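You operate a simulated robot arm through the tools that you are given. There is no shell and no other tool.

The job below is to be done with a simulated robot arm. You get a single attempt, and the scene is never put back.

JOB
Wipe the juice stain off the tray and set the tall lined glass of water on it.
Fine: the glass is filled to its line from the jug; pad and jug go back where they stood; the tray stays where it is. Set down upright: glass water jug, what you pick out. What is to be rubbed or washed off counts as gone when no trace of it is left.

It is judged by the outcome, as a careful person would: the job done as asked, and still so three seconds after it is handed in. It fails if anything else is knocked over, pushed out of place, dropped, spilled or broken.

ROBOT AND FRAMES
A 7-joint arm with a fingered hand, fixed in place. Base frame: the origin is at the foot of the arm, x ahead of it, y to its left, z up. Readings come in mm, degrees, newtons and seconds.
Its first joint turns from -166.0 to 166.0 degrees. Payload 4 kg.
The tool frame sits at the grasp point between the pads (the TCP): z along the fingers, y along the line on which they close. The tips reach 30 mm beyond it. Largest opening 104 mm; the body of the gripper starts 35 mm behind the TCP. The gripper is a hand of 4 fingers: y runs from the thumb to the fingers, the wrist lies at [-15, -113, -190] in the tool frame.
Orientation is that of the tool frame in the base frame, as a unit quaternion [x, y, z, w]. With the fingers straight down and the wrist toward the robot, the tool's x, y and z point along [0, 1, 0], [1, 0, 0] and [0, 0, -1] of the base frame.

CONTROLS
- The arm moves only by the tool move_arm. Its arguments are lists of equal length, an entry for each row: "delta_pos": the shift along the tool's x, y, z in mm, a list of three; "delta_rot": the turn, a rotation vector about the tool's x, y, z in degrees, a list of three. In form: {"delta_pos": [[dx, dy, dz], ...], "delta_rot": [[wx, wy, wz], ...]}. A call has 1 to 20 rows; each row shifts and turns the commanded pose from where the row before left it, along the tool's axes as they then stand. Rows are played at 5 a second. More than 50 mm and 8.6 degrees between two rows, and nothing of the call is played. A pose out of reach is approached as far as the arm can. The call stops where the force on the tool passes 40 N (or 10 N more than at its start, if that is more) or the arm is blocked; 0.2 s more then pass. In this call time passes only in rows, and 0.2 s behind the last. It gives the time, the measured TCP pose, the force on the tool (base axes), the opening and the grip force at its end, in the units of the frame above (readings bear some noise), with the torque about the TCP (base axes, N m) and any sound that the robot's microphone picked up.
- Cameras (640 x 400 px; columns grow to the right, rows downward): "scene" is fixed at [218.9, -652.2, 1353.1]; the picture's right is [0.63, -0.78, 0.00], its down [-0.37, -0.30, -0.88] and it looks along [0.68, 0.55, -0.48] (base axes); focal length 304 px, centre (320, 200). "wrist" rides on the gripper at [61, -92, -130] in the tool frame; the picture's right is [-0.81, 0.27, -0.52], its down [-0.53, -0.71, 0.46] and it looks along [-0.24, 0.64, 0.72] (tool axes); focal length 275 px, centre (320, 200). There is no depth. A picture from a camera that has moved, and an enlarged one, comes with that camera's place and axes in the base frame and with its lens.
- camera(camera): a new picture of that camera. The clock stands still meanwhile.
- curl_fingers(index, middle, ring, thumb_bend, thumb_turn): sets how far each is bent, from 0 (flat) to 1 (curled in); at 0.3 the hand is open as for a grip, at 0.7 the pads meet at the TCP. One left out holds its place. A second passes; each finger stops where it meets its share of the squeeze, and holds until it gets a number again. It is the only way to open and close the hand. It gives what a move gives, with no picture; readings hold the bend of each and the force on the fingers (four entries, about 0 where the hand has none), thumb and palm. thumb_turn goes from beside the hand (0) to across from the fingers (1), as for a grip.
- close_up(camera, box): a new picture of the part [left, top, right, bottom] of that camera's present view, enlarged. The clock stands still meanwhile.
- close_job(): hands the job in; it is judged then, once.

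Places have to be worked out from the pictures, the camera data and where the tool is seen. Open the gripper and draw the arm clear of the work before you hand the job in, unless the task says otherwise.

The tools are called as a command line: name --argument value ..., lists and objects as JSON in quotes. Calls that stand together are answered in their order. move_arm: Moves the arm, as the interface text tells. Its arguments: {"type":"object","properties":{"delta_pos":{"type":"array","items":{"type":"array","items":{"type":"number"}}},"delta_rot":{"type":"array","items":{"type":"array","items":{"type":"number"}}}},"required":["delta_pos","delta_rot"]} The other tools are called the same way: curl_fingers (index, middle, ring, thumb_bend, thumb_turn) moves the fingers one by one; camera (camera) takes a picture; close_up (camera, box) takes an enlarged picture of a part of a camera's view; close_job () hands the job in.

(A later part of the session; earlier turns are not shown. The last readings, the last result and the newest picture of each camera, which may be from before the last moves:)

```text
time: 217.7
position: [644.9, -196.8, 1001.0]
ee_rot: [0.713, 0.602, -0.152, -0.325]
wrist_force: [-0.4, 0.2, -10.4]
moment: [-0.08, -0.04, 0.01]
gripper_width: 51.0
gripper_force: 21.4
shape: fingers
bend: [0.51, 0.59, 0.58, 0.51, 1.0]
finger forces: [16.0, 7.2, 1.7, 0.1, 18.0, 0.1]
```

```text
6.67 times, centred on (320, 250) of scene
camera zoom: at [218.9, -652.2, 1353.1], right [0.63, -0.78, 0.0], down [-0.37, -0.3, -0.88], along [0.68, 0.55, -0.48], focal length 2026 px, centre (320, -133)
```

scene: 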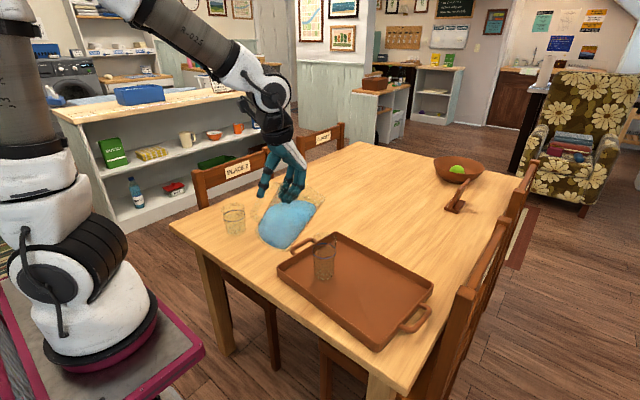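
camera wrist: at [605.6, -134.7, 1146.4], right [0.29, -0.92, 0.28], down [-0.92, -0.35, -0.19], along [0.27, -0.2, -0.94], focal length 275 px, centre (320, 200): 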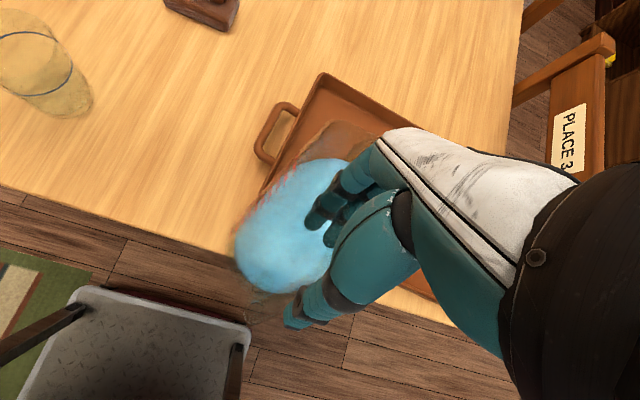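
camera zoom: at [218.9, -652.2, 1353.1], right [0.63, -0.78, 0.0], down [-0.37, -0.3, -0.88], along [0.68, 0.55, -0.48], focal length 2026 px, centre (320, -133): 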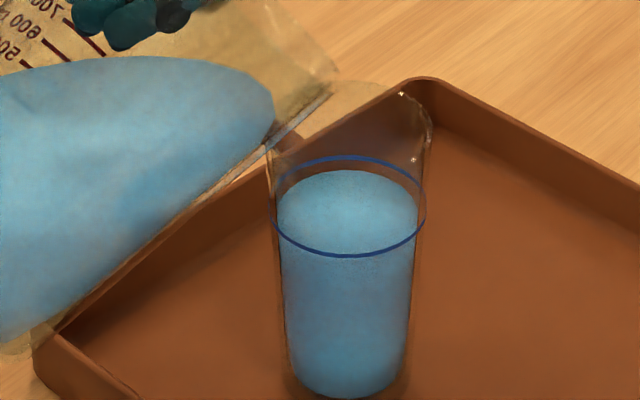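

The flow stopped cleanly with no drips visible. I zoom in on the line to judge the gap precisely.

close_up --camera "scene" --box '[308, 236, 338, 264]'

close_up --camera "wrist" --box '[280, 60, 420, 200]'

```text
14.29 times, centred on (323, 250) of scene
camera zoom: at [218.9, -652.2, 1353.1], right [0.63, -0.78, 0.0], down [-0.37, -0.3, -0.88], along [0.68, 0.55, -0.48], focal length 4342 px, centre (277, -514)
```

zoom: 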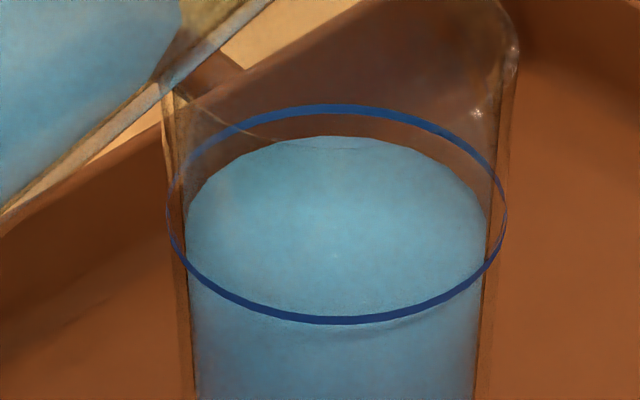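

```text
2.86 times, centred on (350, 130) of wrist
camera zoom: at [669.3, -169.0, 1167.5], right [0.34, -0.94, 0.07], down [-0.94, -0.34, 0.03], along [-0.01, -0.07, -1.0], focal length 786 px, centre (234, 400)
```

zoom: 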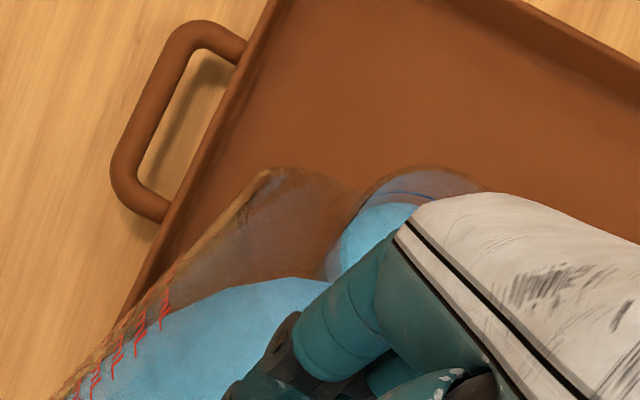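

The level is about 4.7 mm (≈12 ml) below the line. I give a short top-up: tilt 2.8° for under a second, then back.

move_arm --delta_pos '[[0, -0.15, -3.5], [0, -0.15, -3.5], [0, 0, 0], [0, 0, 0], [0, 0.15, 3.5], [0, 0.15, 3.5], [0, 0, 0]]' --delta_rot '[[1.36, 0.365, 0], [1.36, 0.365, 0], [0, 0, 0], [0, 0, 0], [-1.36, -0.365, 0], [-1.36, -0.365, 0], [0, 0, 0]]'

close_up --camera "scene" --box '[308, 236, 338, 264]'

close_up --camera "scene" --box '[295, 220, 345, 280]'

```text
time: 219.3
position: [644.8, -195.8, 1002.1]
ee_rot: [0.713, 0.602, -0.154, -0.325]
wrist_force: [0.2, -0.2, -10.1]
moment: [-0.12, -0.02, 0.0]
gripper_width: 51.4
gripper_force: 21.1
shape: fingers
bend: [0.51, 0.59, 0.58, 0.51, 1.0]
finger forces: [15.9, 7.3, 1.7, 0.0, 18.1, 0.0]
```

```text
14.29 times, centred on (323, 250) of scene
camera zoom: at [218.9, -652.2, 1353.1], right [0.63, -0.78, 0.0], down [-0.37, -0.3, -0.88], along [0.68, 0.55, -0.48], focal length 4342 px, centre (277, -514)
```

zoom: 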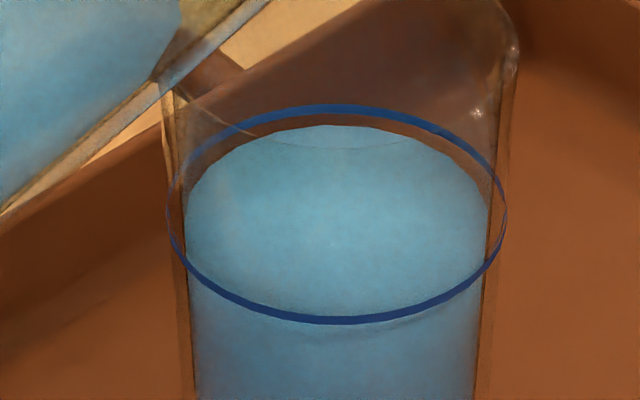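

```text
6.67 times, centred on (320, 250) of scene
camera zoom: at [218.9, -652.2, 1353.1], right [0.63, -0.78, 0.0], down [-0.37, -0.3, -0.88], along [0.68, 0.55, -0.48], focal length 2026 px, centre (320, -133)
```

zoom: 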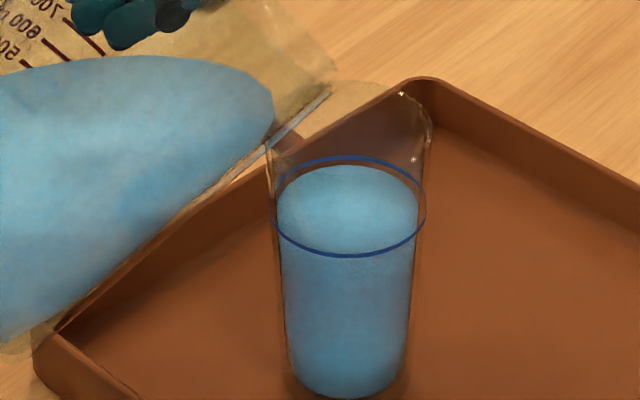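

Gained about 2.4 mm; about 2.4 mm remain. One more similar top-up.

move_arm --delta_pos '[[0, -0.15, -3.6], [0, -0.15, -3.6], [0, 0, 0], [0, 0, 0], [0, 0.15, 3.6], [0, 0.15, 3.6], [0, 0, 0]]' --delta_rot '[[1.4, 0.375, 0], [1.4, 0.375, 0], [0, 0, 0], [0, 0, 0], [-1.4, -0.375, 0], [-1.4, -0.375, 0], [0, 0, 0]]'

close_up --camera "scene" --box '[308, 236, 338, 264]'

close_up --camera "scene" --box '[295, 220, 345, 280]'

```text
time: 220.9
position: [644.1, -196.7, 1001.5]
ee_rot: [0.714, 0.602, -0.152, -0.324]
wrist_force: [-0.9, -0.3, -10.7]
moment: [-0.11, -0.04, -0.01]
gripper_width: 51.0
gripper_force: 21.0
shape: fingers
bend: [0.51, 0.59, 0.58, 0.51, 1.0]
finger forces: [15.8, 7.3, 1.6, 0.0, 18.1, 0.0]
```

```text
14.29 times, centred on (323, 250) of scene
camera zoom: at [218.9, -652.2, 1353.1], right [0.63, -0.78, 0.0], down [-0.37, -0.3, -0.88], along [0.68, 0.55, -0.48], focal length 4342 px, centre (277, -514)
```

zoom: 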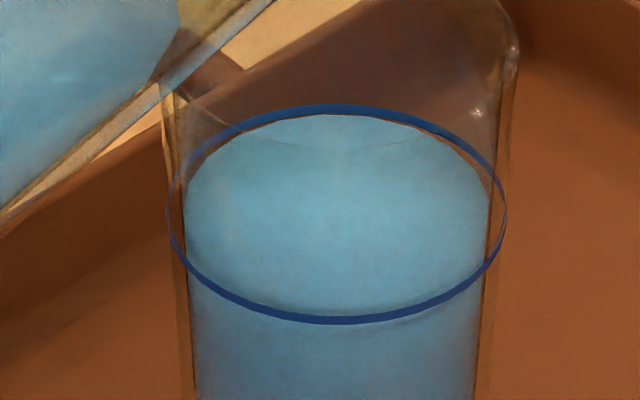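

```text
6.67 times, centred on (320, 250) of scene
camera zoom: at [218.9, -652.2, 1353.1], right [0.63, -0.78, 0.0], down [-0.37, -0.3, -0.88], along [0.68, 0.55, -0.48], focal length 2026 px, centre (320, -133)
```

zoom: 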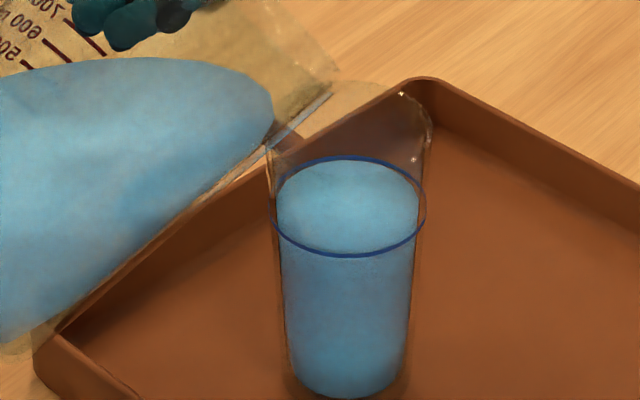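

The water now sits right at the line. I tilt the jug back up while raising it clear of the glass.

move_arm --delta_pos '[[0.67, -2.5, -1.7], [0.65, -2.45, -1.8], [0.64, -2.4, -1.9], [0.62, -2.3, -2.0], [0.6, -2.25, -2.1], [0.59, -2.2, -2.1], [0.57, -2.1, -2.2], [0.55, -2.0, -2.3], [0.53, -1.95, -2.4], [0.5, -1.9, -2.45], [0.48, -1.8, -2.5], [0.46, -1.7, -2.55], [0.43, -1.6, -2.6], [0.41, -1.55, -2.65], [0.39, -1.45, -2.7], [0.36, -1.36, -2.8], [0.33, -1.25, -2.8], [0.3, -1.15, -2.85], [0.27, -1.0, -2.9], [0.23, -0.9, -2.95]]' --delta_rot '[[-1.93, -0.52, 0], [-1.93, -0.52, 0], [-1.93, -0.52, 0], [-1.93, -0.52, 0], [-1.93, -0.52, 0], [-1.93, -0.52, 0], [-1.93, -0.52, 0], [-1.93, -0.52, 0], [-1.93, -0.52, 0], [-1.93, -0.52, 0], [-1.93, -0.52, 0], [-1.93, -0.52, 0], [-1.93, -0.52, 0], [-1.93, -0.52, 0], [-1.93, -0.52, 0], [-1.93, -0.52, 0], [-1.93, -0.52, 0], [-1.93, -0.52, 0], [-1.93, -0.52, 0], [-1.93, -0.52, 0]]'

close_up --camera "scene" --box '[260, 150, 400, 320]'

camera --camera "wrist"

```text
time: 225.1
position: [630.5, -189.8, 1061.4]
ee_rot: [0.764, 0.645, -0.009, -0.016]
wrist_force: [-0.1, -0.4, -10.3]
moment: [0.1, 0.51, 0.01]
gripper_width: 51.2
gripper_force: 21.0
shape: fingers
bend: [0.51, 0.6, 0.58, 0.51, 1.0]
finger forces: [14.5, 5.8, 1.3, 0.0, 21.1, 0.0]
```

```text
2.35 times, centred on (330, 235) of scene
camera zoom: at [218.9, -652.2, 1353.1], right [0.63, -0.78, 0.0], down [-0.37, -0.3, -0.88], along [0.68, 0.55, -0.48], focal length 715 px, centre (296, 118)
```

zoom: 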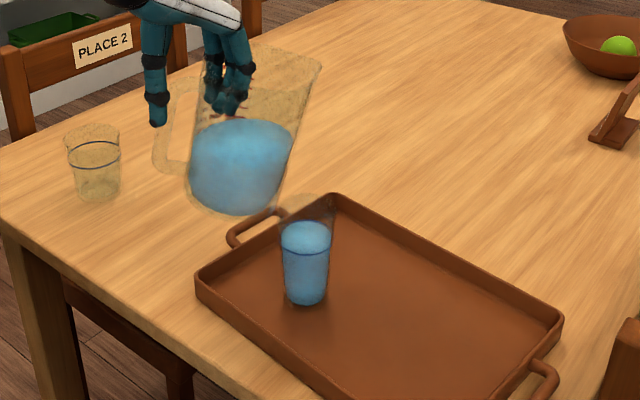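

```text
taken
camera wrist: at [555.8, -116.5, 1195.2], right [0.15, -0.85, 0.5], down [-0.81, -0.4, -0.43], along [0.57, -0.34, -0.75], focal length 275 px, centre (320, 200)
```

wrist: 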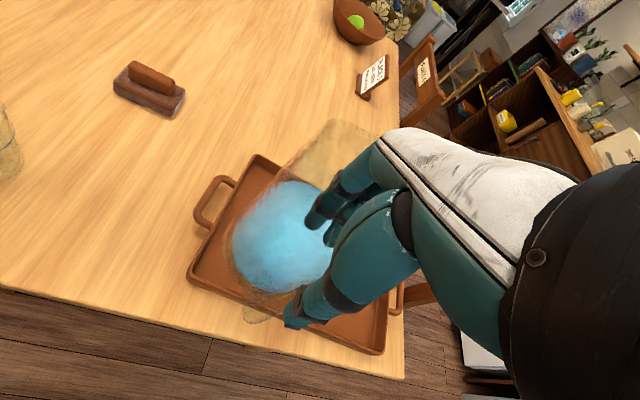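

The glass is filled to the line, the tray is clean, and nothing spilled. Now I carry the jug back toward the middle of the table, hand to about (735, 7) at yaw 0°.

move_arm --delta_pos '[[5.3, 1.7, 0], [10.5, 3.6, 0], [10.5, 3.7, 0], [10.4, 3.8, 0], [10.4, 3.9, 0], [10.4, 4.0, 0], [10.3, 4.1, 0], [10.3, 4.2, 0], [10.3, 4.2, 0], [10.2, 4.3, 0], [10.2, 4.4, 0], [10.1, 4.5, 0], [10.1, 4.6, 0], [10.1, 4.7, 0], [10.0, 4.8, 0], [10.0, 4.9, 0], [9.9, 4.9, 0], [9.9, 5.0, 0], [9.9, 5.1, 0], [9.8, 5.2, 0]]' --delta_rot '[[0, 0, -0.2], [0, 0, -0.5], [0, 0, -0.5], [0, 0, -0.5], [0, 0, -0.5], [0, 0, -0.5], [0, 0, -0.5], [0, 0, -0.5], [0, 0, -0.5], [0, 0, -0.5], [0, 0, -0.5], [0, 0, -0.5], [0, 0, -0.5], [0, 0, -0.5], [0, 0, -0.5], [0, 0, -0.5], [0, 0, -0.5], [0, 0, -0.5], [0, 0, -0.5], [0, 0, -0.3]]'

camera --camera "scene"

close_up --camera "scene" --box '[0, 0, 100, 390]'

```text
time: 229.3
position: [733.3, 1.5, 1060.8]
ee_rot: [0.708, 0.706, -0.007, -0.016]
wrist_force: [-0.5, 1.0, -9.7]
moment: [0.03, 0.5, -0.05]
gripper_width: 51.4
gripper_force: 21.5
shape: fingers
bend: [0.51, 0.6, 0.58, 0.51, 1.0]
finger forces: [14.4, 5.8, 1.3, 0.1, 21.1, 0.0]
```

```text
taken
```

scene: 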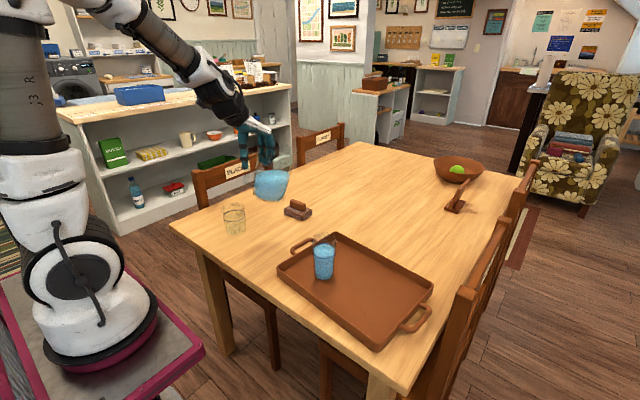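

```text
1.03 times, centred on (50, 195) of scene (not enlarged: the box is as wide or as high as the picture)
camera zoom: at [218.9, -652.2, 1353.1], right [0.63, -0.78, 0.0], down [-0.37, -0.3, -0.88], along [0.68, 0.55, -0.48], focal length 312 px, centre (597, 205)
```

zoom: 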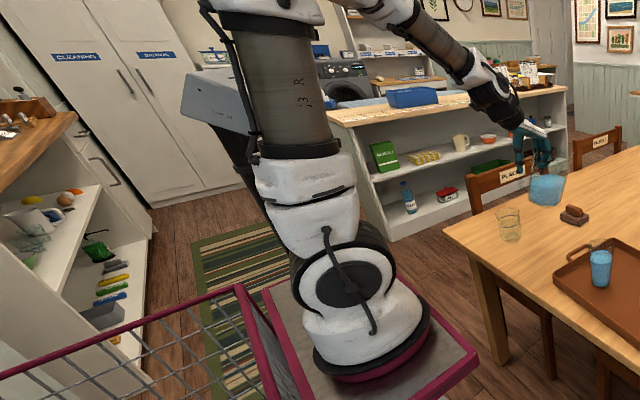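

Pose exact. I zoom in on the jug to see its lean before levelling and lowering it.

close_up --camera "scene" --box '[225, 125, 315, 235]'

camera --camera "wrist"

```text
3.64 times, centred on (270, 180) of scene
camera zoom: at [218.9, -652.2, 1353.1], right [0.63, -0.78, 0.0], down [-0.37, -0.3, -0.88], along [0.68, 0.55, -0.48], focal length 1105 px, centre (502, 273)
```

zoom: 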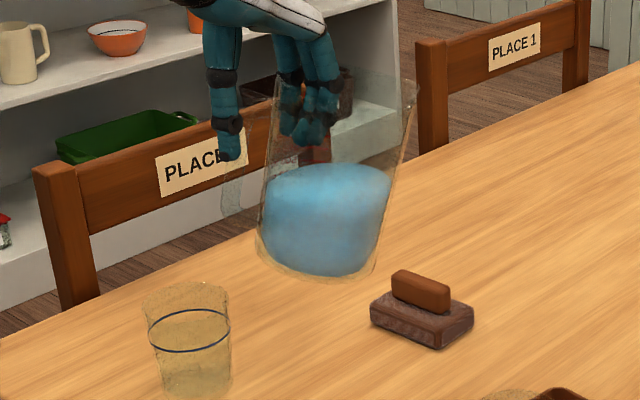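

```text
taken
camera wrist: at [647.6, 59.4, 1194.8], right [0.29, -0.82, 0.5], down [-0.73, -0.52, -0.44], along [0.62, -0.24, -0.75], focal length 275 px, centre (320, 200)
```

wrist: 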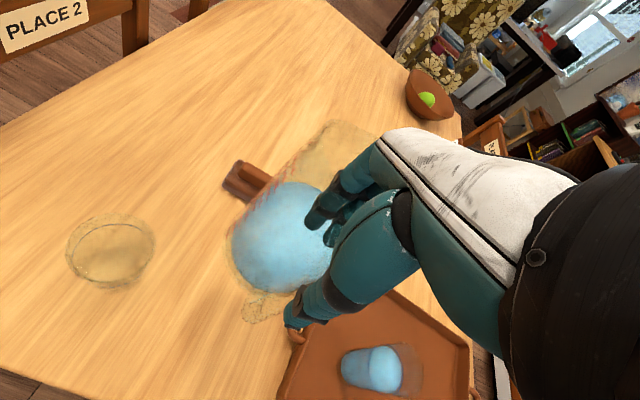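

The jug leans about 18° nose-down in the hand now. I rotate the hand back by 18° about the pouring axis to level it and look again.

move_arm --delta_pos '[[0, 0, 0], [0, 0, 0], [0, 0, 0], [0, 0, 0], [0, 0, 0], [0, 0, 0], [0, 0, 0], [0, 0, 0], [0, 0, 0]]' --delta_rot '[[-1.2, -0.3, 0], [-2.2, -0.6, 0], [-2.4, -0.65, 0], [-2.4, -0.65, 0], [-2.4, -0.65, 0], [-2.4, -0.65, 0], [-2.4, -0.65, 0], [-2.0, -0.55, 0], [0, 0, 0]]'

close_up --camera "scene" --box '[225, 125, 315, 235]'

```text
time: 231.3
position: [733.9, 1.8, 1061.6]
ee_rot: [0.702, 0.699, 0.071, 0.12]
wrist_force: [0.2, 0.8, -10.0]
moment: [0.06, 0.68, -0.02]
gripper_width: 51.0
gripper_force: 20.9
shape: fingers
bend: [0.52, 0.6, 0.59, 0.51, 1.0]
finger forces: [12.9, 5.3, 1.1, 0.1, 21.9, 0.0]
```

```text
3.64 times, centred on (270, 180) of scene
camera zoom: at [218.9, -652.2, 1353.1], right [0.63, -0.78, 0.0], down [-0.37, -0.3, -0.88], along [0.68, 0.55, -0.48], focal length 1105 px, centre (502, 273)
```

zoom: 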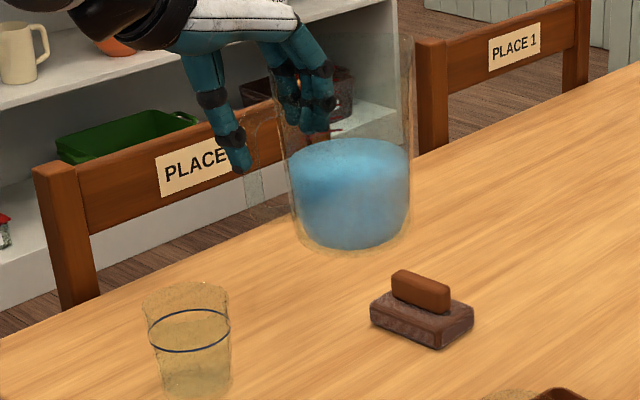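

Nearly level; another 4° back, and I lower it vertically toward the table.

move_arm --delta_pos '[[0, 0, 0], [0, 0, 0], [0.35, -1.3, 3.8], [0.7, -2.6, 7.5], [1.06, -3.96, 11.3], [1.06, -3.96, 11.3], [1.06, -3.96, 11.3], [1.06, -3.96, 11.3], [1.06, -3.96, 11.3], [1.06, -3.96, 11.3], [1.06, -3.96, 11.3], [1.06, -3.96, 11.3], [1.06, -3.96, 11.3], [1.06, -3.96, 11.3], [0.9, -3.3, 9.4], [0.7, -2.6, 7.5], [0.45, -1.65, 4.7], [0, 0, 0]]' --delta_rot '[[-1.93, -0.52, 0], [-1.93, -0.52, 0], [0, 0, 0], [0, 0, 0], [0, 0, 0], [0, 0, 0], [0, 0, 0], [0, 0, 0], [0, 0, 0], [0, 0, 0], [0, 0, 0], [0, 0, 0], [0, 0, 0], [0, 0, 0], [0, 0, 0], [0, 0, 0], [0, 0, 0], [0, 0, 0]]'

close_up --camera "scene" --box '[225, 145, 325, 255]'

close_up --camera "scene" --box '[0, 0, 100, 390]'

```text
time: 235.1
position: [735.2, 2.4, 905.7]
ee_rot: [0.697, 0.695, 0.088, 0.15]
wrist_force: [-0.1, 0.1, -10.6]
moment: [0.07, 0.68, -0.01]
gripper_width: 50.9
gripper_force: 20.6
shape: fingers
bend: [0.52, 0.6, 0.59, 0.51, 1.0]
finger forces: [12.8, 5.2, 1.2, 0.0, 21.9, 0.0]
```

```text
3.64 times, centred on (275, 200) of scene
camera zoom: at [218.9, -652.2, 1353.1], right [0.63, -0.78, 0.0], down [-0.37, -0.3, -0.88], along [0.68, 0.55, -0.48], focal length 1105 px, centre (484, 200)
```

zoom: 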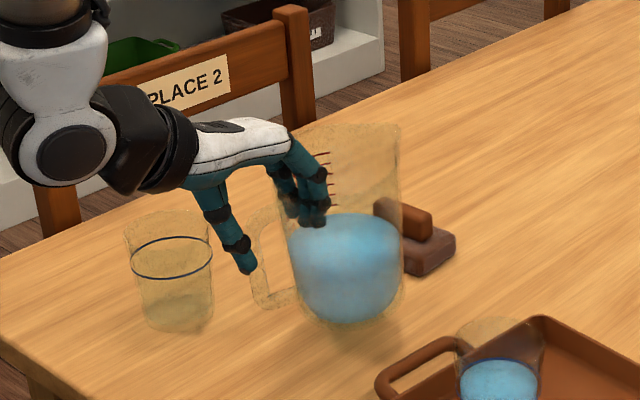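

```text
1.03 times, centred on (50, 195) of scene (not enlarged: the box is as wide or as high as the picture)
camera zoom: at [218.9, -652.2, 1353.1], right [0.63, -0.78, 0.0], down [-0.37, -0.3, -0.88], along [0.68, 0.55, -0.48], focal length 312 px, centre (597, 205)
```

zoom: 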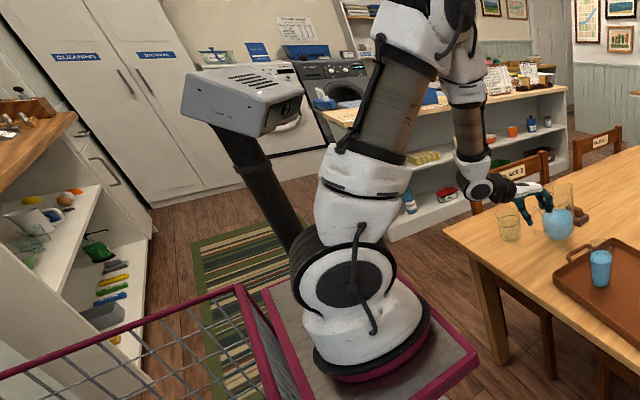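

The jug is level, about 30 mm above the table, and the arm posture is good. I lower it further in small vertical steps.

move_arm --delta_pos '[[0.53, -1.98, 5.64], [0.53, -1.98, 5.64], [0.44, -1.65, 4.7], [0.27, -1, 2.8], [0.18, -0.66, 1.9]]' --delta_rot '[[0, 0, 0], [0, 0, 0], [0, 0, 0], [0, 0, 0], [0, 0, 0]]'

close_up --camera "scene" --box '[235, 160, 315, 250]'

```text
time: 236.3
position: [734.7, 2.4, 885.6]
ee_rot: [0.698, 0.695, 0.088, 0.15]
wrist_force: [1.3, -0.8, -10.7]
moment: [0.1, 0.72, -0.01]
gripper_width: 50.9
gripper_force: 20.4
shape: fingers
bend: [0.52, 0.6, 0.59, 0.51, 1.0]
finger forces: [12.6, 5.2, 1.2, 0.1, 21.9, 0.1]
```

```text
4.44 times, centred on (275, 205) of scene
camera zoom: at [218.9, -652.2, 1353.1], right [0.63, -0.78, 0.0], down [-0.37, -0.3, -0.88], along [0.68, 0.55, -0.48], focal length 1351 px, centre (520, 178)
```

zoom: 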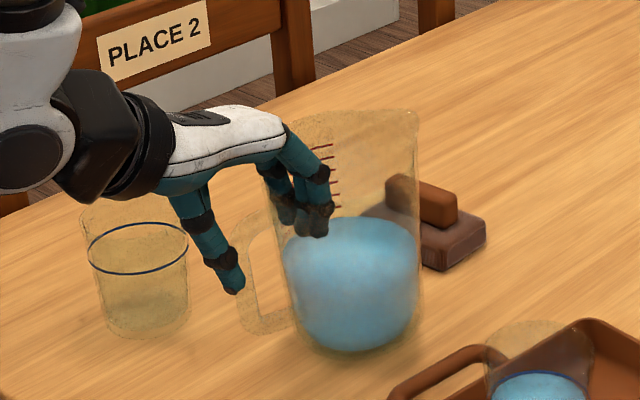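

Close to the table now and nearly plumb. I go down in fine steps to feel contact.

move_arm --delta_pos '[[0.18, -0.66, 1.9], [0.18, -0.66, 1.9], [0.13, -0.5, 1.4]]' --delta_rot '[[0, 0, 0], [0, 0, 0], [0, 0, 0]]'

move_arm --delta_pos '[[0.13, -0.5, 1.4], [0.13, -0.5, 1.4]]' --delta_rot '[[0, 0, 0], [0, 0, 0]]'

```text
time: 237.1
position: [733.6, 2.9, 876.7]
ee_rot: [0.698, 0.695, 0.087, 0.149]
wrist_force: [-0.1, 0.2, -9.6]
moment: [0.02, 0.71, 0.02]
gripper_width: 50.9
gripper_force: 20.3
shape: fingers
bend: [0.52, 0.6, 0.59, 0.51, 1.0]
finger forces: [12.9, 5.2, 1.2, 0.1, 21.8, 0.0]
```

```text
time: 237.7
position: [733.2, 2.1, 876.4]
ee_rot: [0.698, 0.695, 0.089, 0.15]
wrist_force: [-0.1, -1.0, -8.0]
moment: [0.04, 0.64, -0.01]
gripper_width: 51.3
gripper_force: 20.3
shape: fingers
bend: [0.52, 0.6, 0.59, 0.51, 1.0]
finger forces: [12.6, 5.2, 1.3, 0.0, 22.2, 0.0]
```

move_arm --delta_pos '[[0.09, -0.33, 0.94], [0.09, -0.33, 0.94]]' --delta_rot '[[0, 0, 0], [0, 0, 0]]'

move_arm --delta_pos '[[0.09, -0.33, 0.94], [0.09, -0.33, 0.94]]' --delta_rot '[[0, 0, 0], [0, 0, 0]]'

close_up --camera "scene" --box '[235, 160, 315, 250]'

```text
time: 238.3
position: [732.6, 3.6, 874.3]
ee_rot: [0.697, 0.695, 0.089, 0.15]
wrist_force: [-5.7, 1.7, 10.8]
moment: [0.03, 0.59, 0.03]
gripper_width: 51.2
gripper_force: 22.2
shape: fingers
bend: [0.53, 0.6, 0.59, 0.51, 1.0]
finger forces: [12.6, 5.6, 1.3, 0.0, 23.3, 0.0]
```

```text
time: 238.9
position: [733.8, 4.5, 873.5]
ee_rot: [0.697, 0.695, 0.089, 0.15]
wrist_force: [-10.9, 3.4, 26.5]
moment: [0.02, 0.54, 0.02]
gripper_width: 50.9
gripper_force: 22.4
shape: fingers
bend: [0.53, 0.6, 0.59, 0.51, 1.0]
finger forces: [12.5, 6.2, 1.2, 0.0, 24.4, 0.0]
```

```text
4.44 times, centred on (275, 205) of scene
camera zoom: at [218.9, -652.2, 1353.1], right [0.63, -0.78, 0.0], down [-0.37, -0.3, -0.88], along [0.68, 0.55, -0.48], focal length 1351 px, centre (520, 178)
```

zoom: 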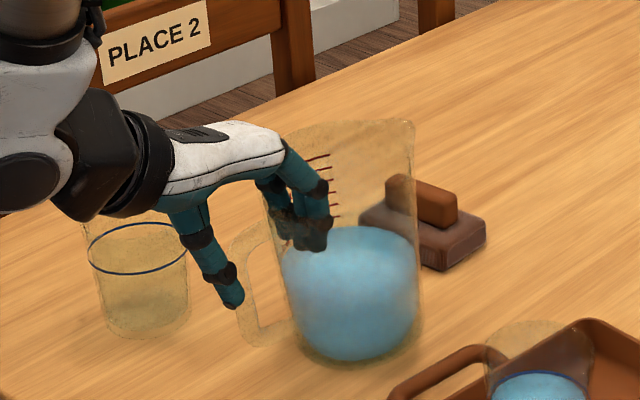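

It is firmly on the table (pressing 26 N), so I raise by about 1.8 mm to unload.

move_arm --delta_pos '[[-0.09, 0.33, -0.94], [-0.08, 0.28, -0.8]]' --delta_rot '[[0, 0, 0], [0, 0, 0]]'

```text
time: 239.5
position: [731.5, 2.4, 873.9]
ee_rot: [0.698, 0.695, 0.088, 0.149]
wrist_force: [-4.6, 2.4, 12.7]
moment: [0.05, 0.37, 0.07]
gripper_width: 50.6
gripper_force: 21.5
shape: fingers
bend: [0.53, 0.6, 0.59, 0.51, 1.0]
finger forces: [12.6, 6.3, 1.6, 0.1, 22.2, 0.0]
```

move_arm --delta_pos '[[-0.09, 0.33, -0.94]]' --delta_rot '[[0, 0, 0]]'

close_up --camera "scene" --box '[235, 160, 315, 250]'

```text
time: 239.9
position: [732.7, 2.8, 874.3]
ee_rot: [0.699, 0.694, 0.088, 0.149]
wrist_force: [-3.0, 1.7, 3.7]
moment: [0.11, 0.36, 0.02]
gripper_width: 50.7
gripper_force: 21.5
shape: fingers
bend: [0.53, 0.6, 0.59, 0.51, 1.0]
finger forces: [12.4, 6.1, 1.4, 0.0, 21.4, 0.0]
```

```text
4.44 times, centred on (275, 205) of scene
camera zoom: at [218.9, -652.2, 1353.1], right [0.63, -0.78, 0.0], down [-0.37, -0.3, -0.88], along [0.68, 0.55, -0.48], focal length 1351 px, centre (520, 178)
```

zoom: 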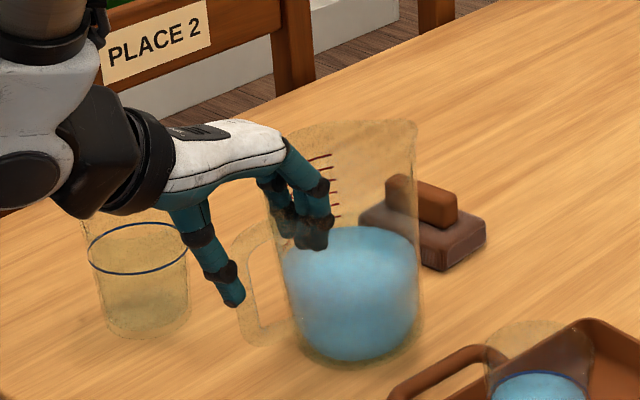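

Resting gently. I release in stages.

curl_fingers --index 0.6 --middle 0.61 --ring 0.56 --thumb_bend 0.58

curl_fingers --index 0.53 --middle 0.55 --ring 0.5 --thumb_bend 0.51

curl_fingers --index 0.46 --middle 0.46 --ring 0.42 --thumb_bend 0.4

close_up --camera "scene" --box '[235, 160, 315, 250]'

camera --camera "wrist"

```text
time: 240.9
position: [732.5, 1.1, 874.6]
ee_rot: [0.698, 0.694, 0.088, 0.15]
wrist_force: [-2.1, 0.5, 0.4]
moment: [-0.01, 0.46, -0.03]
gripper_width: 52.8
gripper_force: 12.0
shape: fingers
bend: [0.54, 0.59, 0.56, 0.48, 1.0]
finger forces: [8.9, 2.2, 0.1, 0.0, 13.0, 0.0]
```

```text
time: 241.9
position: [732.9, 2.4, 875.2]
ee_rot: [0.697, 0.695, 0.088, 0.15]
wrist_force: [-0.8, 0.7, 2.4]
moment: [-0.07, 0.31, 0.0]
gripper_width: 58.2
gripper_force: 5.3
shape: fingers
bend: [0.5, 0.55, 0.5, 0.47, 1.0]
finger forces: [4.4, 0.0, 0.0, 0.0, 6.2, 0.0]
```

```text
time: 242.9
position: [732.7, 1.3, 874.4]
ee_rot: [0.698, 0.695, 0.088, 0.15]
wrist_force: [1.6, 2.0, -0.2]
moment: [0.0, 0.02, 0.08]
gripper_width: 69.7
gripper_force: 0.4
shape: fingers
bend: [0.46, 0.46, 0.41, 0.4, 0.99]
finger forces: [0.1, 0.0, 1.3, 0.1, 0.0, 0.1]
```

```text
4.44 times, centred on (275, 205) of scene
camera zoom: at [218.9, -652.2, 1353.1], right [0.63, -0.78, 0.0], down [-0.37, -0.3, -0.88], along [0.68, 0.55, -0.48], focal length 1351 px, centre (520, 178)
```

zoom: 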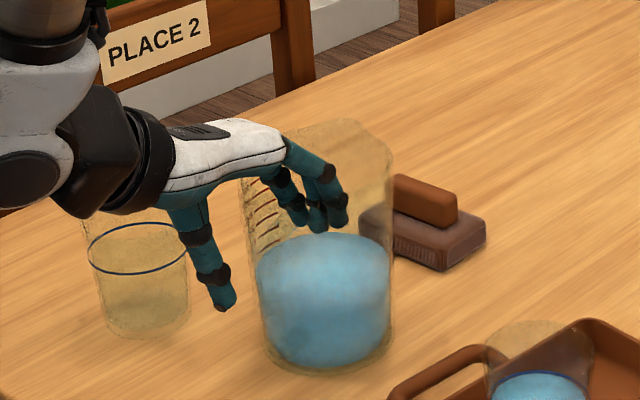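

```text
taken
camera wrist: at [605.4, 72.5, 961.6], right [0.07, -0.76, 0.65], down [-0.53, -0.58, -0.62], along [0.84, -0.3, -0.45], focal length 275 px, centre (320, 200)
```

wrist: 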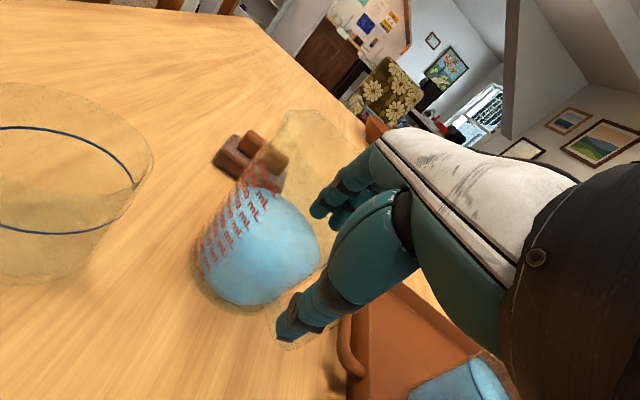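

The jug settled upright (it turned somewhat as the fingers let go). I withdraw the hand straight up.

move_arm --delta_pos '[[-0.9, 3.3, -9.4], [-1.77, 6.6, -18.8], [-1.77, 6.6, -18.8], [-1.77, 6.6, -18.8], [-1.77, 6.6, -18.8], [-1.77, 6.6, -18.8], [-1.77, 6.6, -18.8]]' --delta_rot '[[0, 0, 0], [0, 0, 0], [0, 0, 0], [0, 0, 0], [0, 0, 0], [0, 0, 0], [0, 0, 0]]'

close_up --camera "scene" --box '[235, 160, 315, 250]'

camera --camera "scene"

```text
time: 244.5
position: [732.5, -0.1, 1004.0]
ee_rot: [0.697, 0.695, 0.089, 0.149]
wrist_force: [-0.4, 0.2, 0.4]
moment: [0.01, 0.05, 0.0]
gripper_width: 69.9
gripper_force: 0.0
shape: fingers
bend: [0.46, 0.46, 0.42, 0.4, 0.99]
finger forces: [0.0, 0.1, 0.0, 0.0, 0.0, 0.0]
```

```text
4.44 times, centred on (275, 205) of scene
camera zoom: at [218.9, -652.2, 1353.1], right [0.63, -0.78, 0.0], down [-0.37, -0.3, -0.88], along [0.68, 0.55, -0.48], focal length 1351 px, centre (520, 178)
```

zoom: 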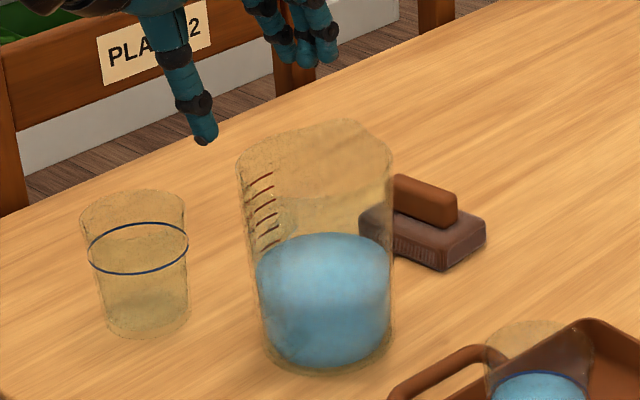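

```text
taken
```

scene: 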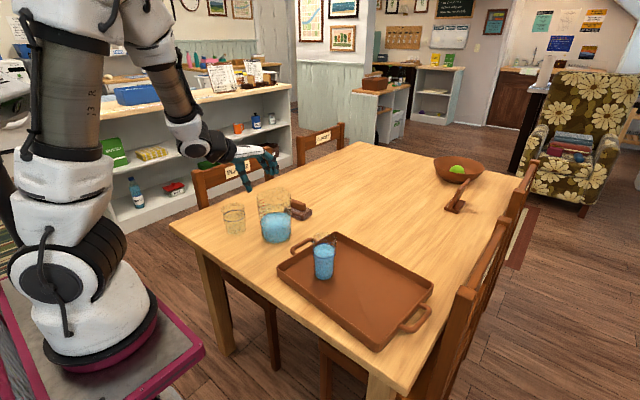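

The jug stands safely, now with its spout toward about +35° azimuth. To return it with its original orientation I'll turn it on the spot first; I move right, straighten the hand, and turn to yaw ~100°.

move_arm --delta_pos '[[-37.1, 10.8, 7.1], [-37.1, 10.8, 7.1], [-37.1, 10.8, 7.1], [-37.1, 10.8, 7.1], [0, 0, 0], [0, 0, 0], [0, 0, 0], [0, 0, 0], [0, 0, 0]]' --delta_rot '[[0, 0, 0], [0, 0, 0], [0, 0, 0], [0, 0, 0], [3.86, 1.04, 0], [3.86, 1.04, 0], [3.86, 1.04, 0], [3.86, 1.04, 0], [3.86, 1.04, 0]]'

move_arm --delta_pos '[[0, 0, 0], [0, 0, 0], [0, 0, 0], [0, 0, 0], [0, 0, 0], [0, 0, 0], [0, 0, 0], [0, 0, 0], [0, 0, 0], [0, 0, 0], [0, 0, 0], [0, 0, 0]]' --delta_rot '[[0, 0, -8.2], [0, 0, -8.2], [0, 0, -8.2], [0, 0, -8.2], [0, 0, -8.2], [0, 0, -8.2], [0, 0, -8.2], [0, 0, -8.2], [0, 0, -8.2], [0, 0, -8.2], [0, 0, -8.2], [0, 0, -8.2]]'

camera --camera "wrist"

close_up --camera "scene" --box '[0, 0, 100, 390]'

```text
time: 246.5
position: [780.4, -148.8, 1004.2]
ee_rot: [0.708, 0.706, 0.007, 0.012]
wrist_force: [-0.1, 0.2, -0.5]
moment: [-0.02, 0.0, -0.01]
gripper_width: 69.8
gripper_force: 0.1
shape: fingers
bend: [0.46, 0.46, 0.42, 0.4, 0.99]
finger forces: [0.0, 0.0, 0.0, 0.1, 0.0, 0.1]
```

```text
time: 249.1
position: [779.7, -148.8, 1005.5]
ee_rot: [-0.072, 0.997, 0.002, 0.001]
wrist_force: [0.6, 0.0, 0.0]
moment: [0.03, 0.0, 0.0]
gripper_width: 69.9
gripper_force: 0.0
shape: fingers
bend: [0.46, 0.46, 0.42, 0.4, 0.99]
finger forces: [0.1, 0.0, 0.0, 0.1, 0.0, 0.0]
```

```text
taken
camera wrist: at [733.7, -250.1, 1134.4], right [0.76, 0.39, 0.52], down [0.63, -0.63, -0.46], along [0.15, 0.68, -0.72], focal length 275 px, centre (320, 200)
```

wrist: 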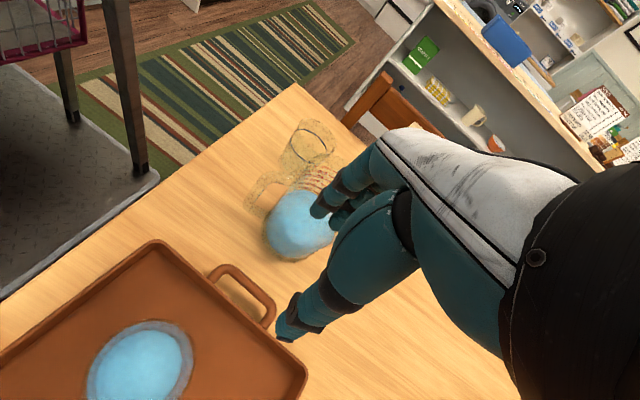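

```text
1.03 times, centred on (50, 195) of scene (not enlarged: the box is as wide or as high as the picture)
camera zoom: at [218.9, -652.2, 1353.1], right [0.63, -0.78, 0.0], down [-0.37, -0.3, -0.88], along [0.68, 0.55, -0.48], focal length 312 px, centre (597, 205)
```

zoom: 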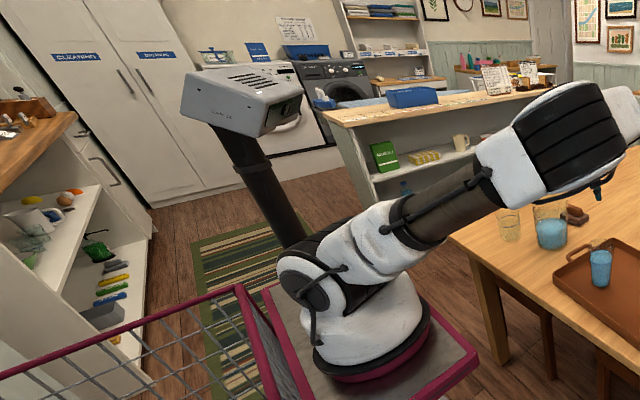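

The arm's posture flipped: its upper arm now lies low to the right. I check the normal scene view for clearance from the table, glass and tray.

camera --camera "scene"

close_up --camera "scene" --box '[140, 80, 460, 300]'

```text
taken
```

scene: 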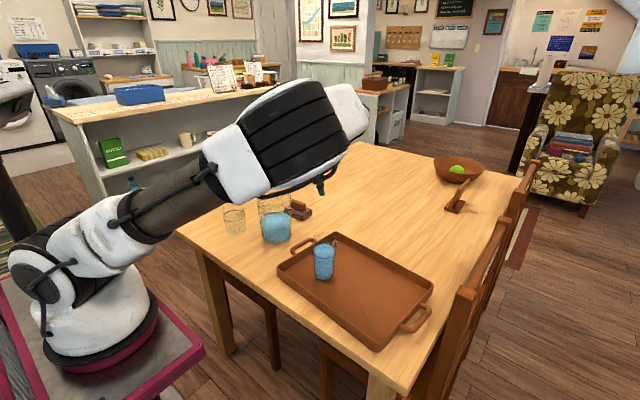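

```text
1.82 times, centred on (300, 190) of scene
camera zoom: at [218.9, -652.2, 1353.1], right [0.63, -0.78, 0.0], down [-0.37, -0.3, -0.88], along [0.68, 0.55, -0.48], focal length 553 px, centre (356, 218)
```

zoom: 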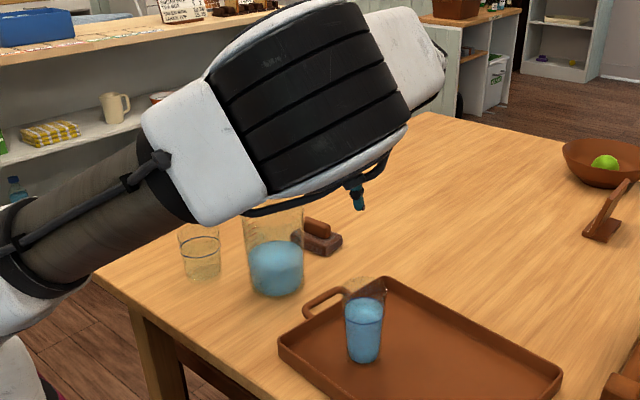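

The elbow is high above the table (about z 1200), so nothing is touched, but it hides part of the scene view. I measure the jug with the wrist camera.

close_up --camera "wrist" --box '[220, 120, 360, 280]'

```text
2.50 times, centred on (290, 200) of wrist
camera zoom: at [733.7, -250.1, 1134.4], right [0.76, 0.39, 0.52], down [0.63, -0.63, -0.46], along [0.15, 0.68, -0.72], focal length 688 px, centre (395, 200)
```

zoom: 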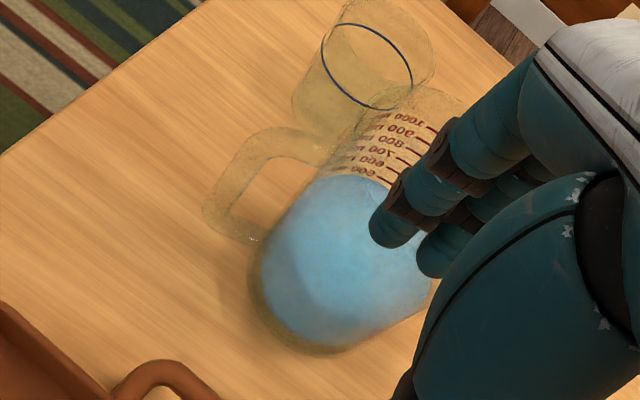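

Handle end ≈ (717, -41), centre ≈ (796, 3): the spout azimuth is about 29°, so I need to turn the jug by about -34°. I move above its -y wall with pinch-ready fingers.

curl_fingers --index 0.48 --middle 0.45 --ring 0.36 --thumb_bend 0.5

move_arm --delta_pos '[[-11.3, 27.3, 15], [-11.3, 27.3, 15], [-11.3, 27.3, 15], [0, 0, 0]]' --delta_rot '[[0, 0, 0], [0, 0, 0], [0, 0, 0], [0, 0, 0]]'

camera --camera "wrist"

camera --camera "scene"

```text
time: 250.1
position: [781.5, -149.4, 1004.7]
ee_rot: [-0.072, 0.997, 0.002, 0.001]
wrist_force: [1.6, -0.9, 0.0]
moment: [-0.02, -0.02, -0.01]
gripper_width: 55.0
gripper_force: 0.1
shape: fingers
bend: [0.48, 0.45, 0.36, 0.5, 1.0]
finger forces: [0.0, 0.0, 0.0, 0.1, 0.1, 0.0]
```

```text
time: 251.1
position: [801.3, -62.9, 961.0]
ee_rot: [-0.071, 0.997, 0.001, 0.001]
wrist_force: [-0.9, 0.0, -0.3]
moment: [0.0, 0.02, 0.0]
gripper_width: 54.8
gripper_force: 0.1
shape: fingers
bend: [0.48, 0.45, 0.36, 0.5, 1.0]
finger forces: [0.1, 0.1, 0.0, 0.0, 0.1, 0.0]
```

```text
taken
camera wrist: at [754.2, -163.3, 1090.6], right [0.76, 0.39, 0.52], down [0.63, -0.63, -0.46], along [0.15, 0.68, -0.72], focal length 275 px, centre (320, 200)
```

wrist: 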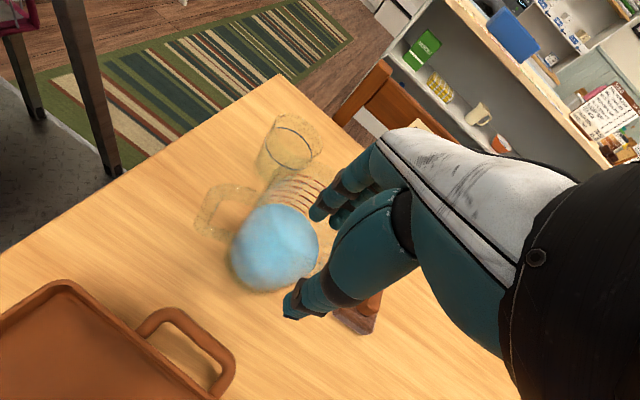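

```text
taken
```

scene: 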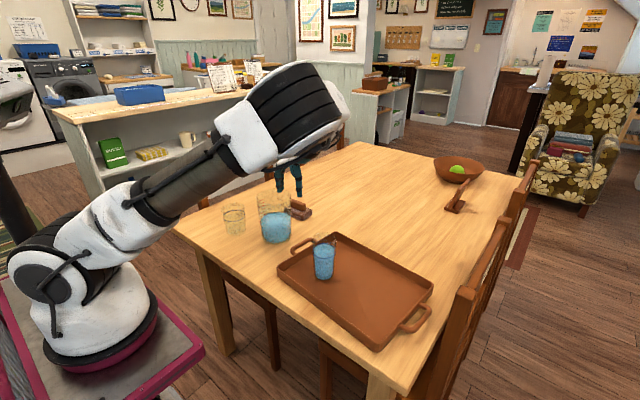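

Good visibility again. I descend to z ≈ 873 with fingers inside and thumb outside the wall.

move_arm --delta_pos '[[0, 0, 25], [0, 0, 25], [0, 0, 20], [0, 0, 12], [0, 0, 6]]' --delta_rot '[[0, 0, 0], [0, 0, 0], [0, 0, 0], [0, 0, 0], [0, 0, 0]]'

curl_fingers --index 0.54 --middle 0.54 --ring 0.44 --thumb_bend 0.72

curl_fingers --index 0.56 --middle 0.57 --ring 0.45 --thumb_bend 0.84

close_up --camera "wrist" --box '[150, 100, 390, 330]'

close_up --camera "scene" --box '[230, 140, 330, 250]'

```text
time: 252.3
position: [802.9, -62.1, 872.7]
ee_rot: [-0.072, 0.997, 0.001, 0.002]
wrist_force: [-0.4, 2.0, 2.9]
moment: [0.03, 0.03, -0.06]
gripper_width: 56.4
gripper_force: 1.4
shape: fingers
bend: [0.47, 0.45, 0.36, 0.5, 1.0]
finger forces: [2.8, 0.0, 0.0, 0.1, 0.1, 0.1]
```

```text
time: 253.3
position: [802.5, -61.4, 872.6]
ee_rot: [-0.072, 0.997, 0.002, 0.001]
wrist_force: [-0.8, 3.5, 0.1]
moment: [0.06, 0.03, -0.03]
gripper_width: 22.0
gripper_force: 1.8
shape: fingers
bend: [0.51, 0.53, 0.44, 0.72, 1.0]
finger forces: [2.7, 0.5, 0.0, 0.0, 0.0, 0.1]
```

```text
time: 254.3
position: [801.8, -61.8, 872.3]
ee_rot: [-0.072, 0.997, 0.002, 0.001]
wrist_force: [-0.4, -1.2, -0.1]
moment: [-0.04, -0.03, 0.02]
gripper_width: 10.3
gripper_force: 5.1
shape: fingers
bend: [0.52, 0.55, 0.45, 0.8, 1.0]
finger forces: [3.4, 1.1, 0.0, 0.0, 6.2, 0.1]
```

```text
1.74 times, centred on (270, 215) of wrist
camera zoom: at [755.6, -163.5, 1001.7], right [0.76, 0.39, 0.52], down [0.63, -0.63, -0.46], along [0.15, 0.68, -0.72], focal length 479 px, centre (407, 174)
```

zoom: 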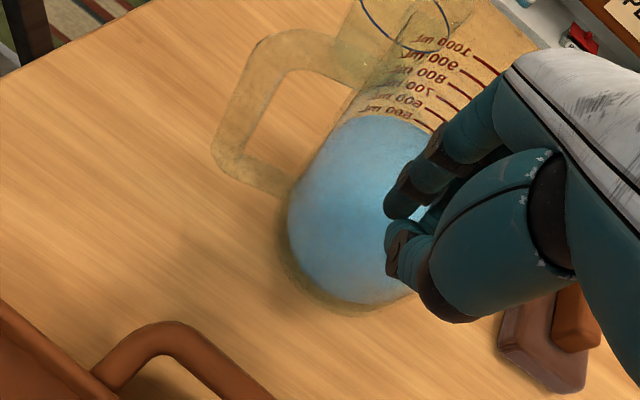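

```text
3.64 times, centred on (280, 195) of scene
camera zoom: at [218.9, -652.2, 1353.1], right [0.63, -0.78, 0.0], down [-0.37, -0.3, -0.88], along [0.68, 0.55, -0.48], focal length 1105 px, centre (466, 218)
```

zoom: 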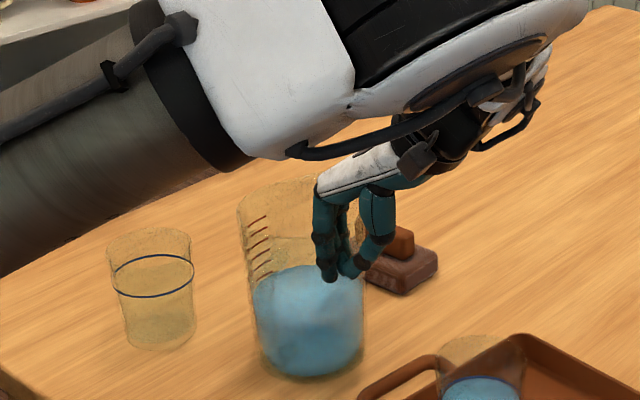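

Lightly pinched and balanced. I firm the pinch moderately and turn the jug about its own axis on the table by -34° in small rows.

curl_fingers --index 0.62 --middle 0.6 --ring 0.45 --thumb_bend 0.9

move_arm --delta_pos '[[1.96, 0.09, 0], [3.92, 0.18, 0], [3.92, 0.18, 0], [3.92, 0.18, 0], [3.92, 0.18, 0]]' --delta_rot '[[0, 0, 1.7], [0, 0, 3.4], [0, 0, 3.4], [0, 0, 3.4], [0, 0, 3.4]]'

close_up --camera "wrist" --box '[150, 100, 390, 330]'

close_up --camera "scene" --box '[230, 140, 330, 250]'

```text
time: 255.3
position: [802.3, -61.7, 872.5]
ee_rot: [-0.071, 0.997, 0.001, 0.002]
wrist_force: [-0.8, -0.4, 0.0]
moment: [0.05, -0.02, 0.06]
gripper_width: 9.5
gripper_force: 12.5
shape: fingers
bend: [0.52, 0.56, 0.45, 0.8, 1.0]
finger forces: [7.9, 3.7, 0.0, 0.0, 12.5, 0.0]
```

```text
time: 256.5
position: [784.9, -61.2, 872.2]
ee_rot: [0.061, 0.998, 0.002, 0.0]
wrist_force: [-1.4, -0.4, -0.5]
moment: [0.19, 0.0, 0.11]
gripper_width: 9.0
gripper_force: 13.1
shape: fingers
bend: [0.53, 0.55, 0.44, 0.8, 1.0]
finger forces: [6.6, 5.4, 0.9, 0.0, 13.1, 0.0]
```

```text
1.74 times, centred on (270, 215) of wrist
camera zoom: at [714.0, -147.0, 1001.6], right [0.84, 0.17, 0.52], down [0.44, -0.77, -0.46], along [0.32, 0.61, -0.72], focal length 479 px, centre (407, 174)
```

zoom: 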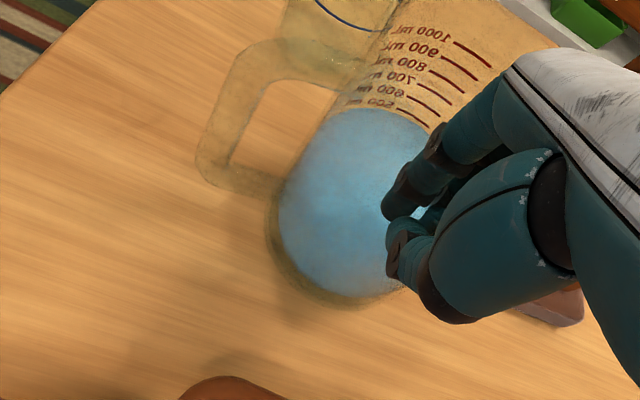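

```text
3.64 times, centred on (280, 195) of scene
camera zoom: at [218.9, -652.2, 1353.1], right [0.63, -0.78, 0.0], down [-0.37, -0.3, -0.88], along [0.68, 0.55, -0.48], focal length 1105 px, centre (466, 218)
```

zoom: 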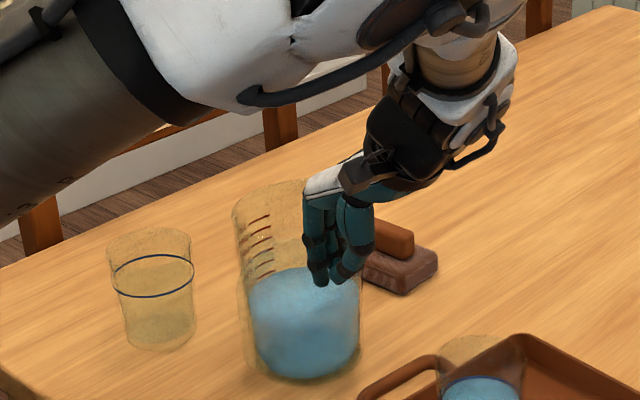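

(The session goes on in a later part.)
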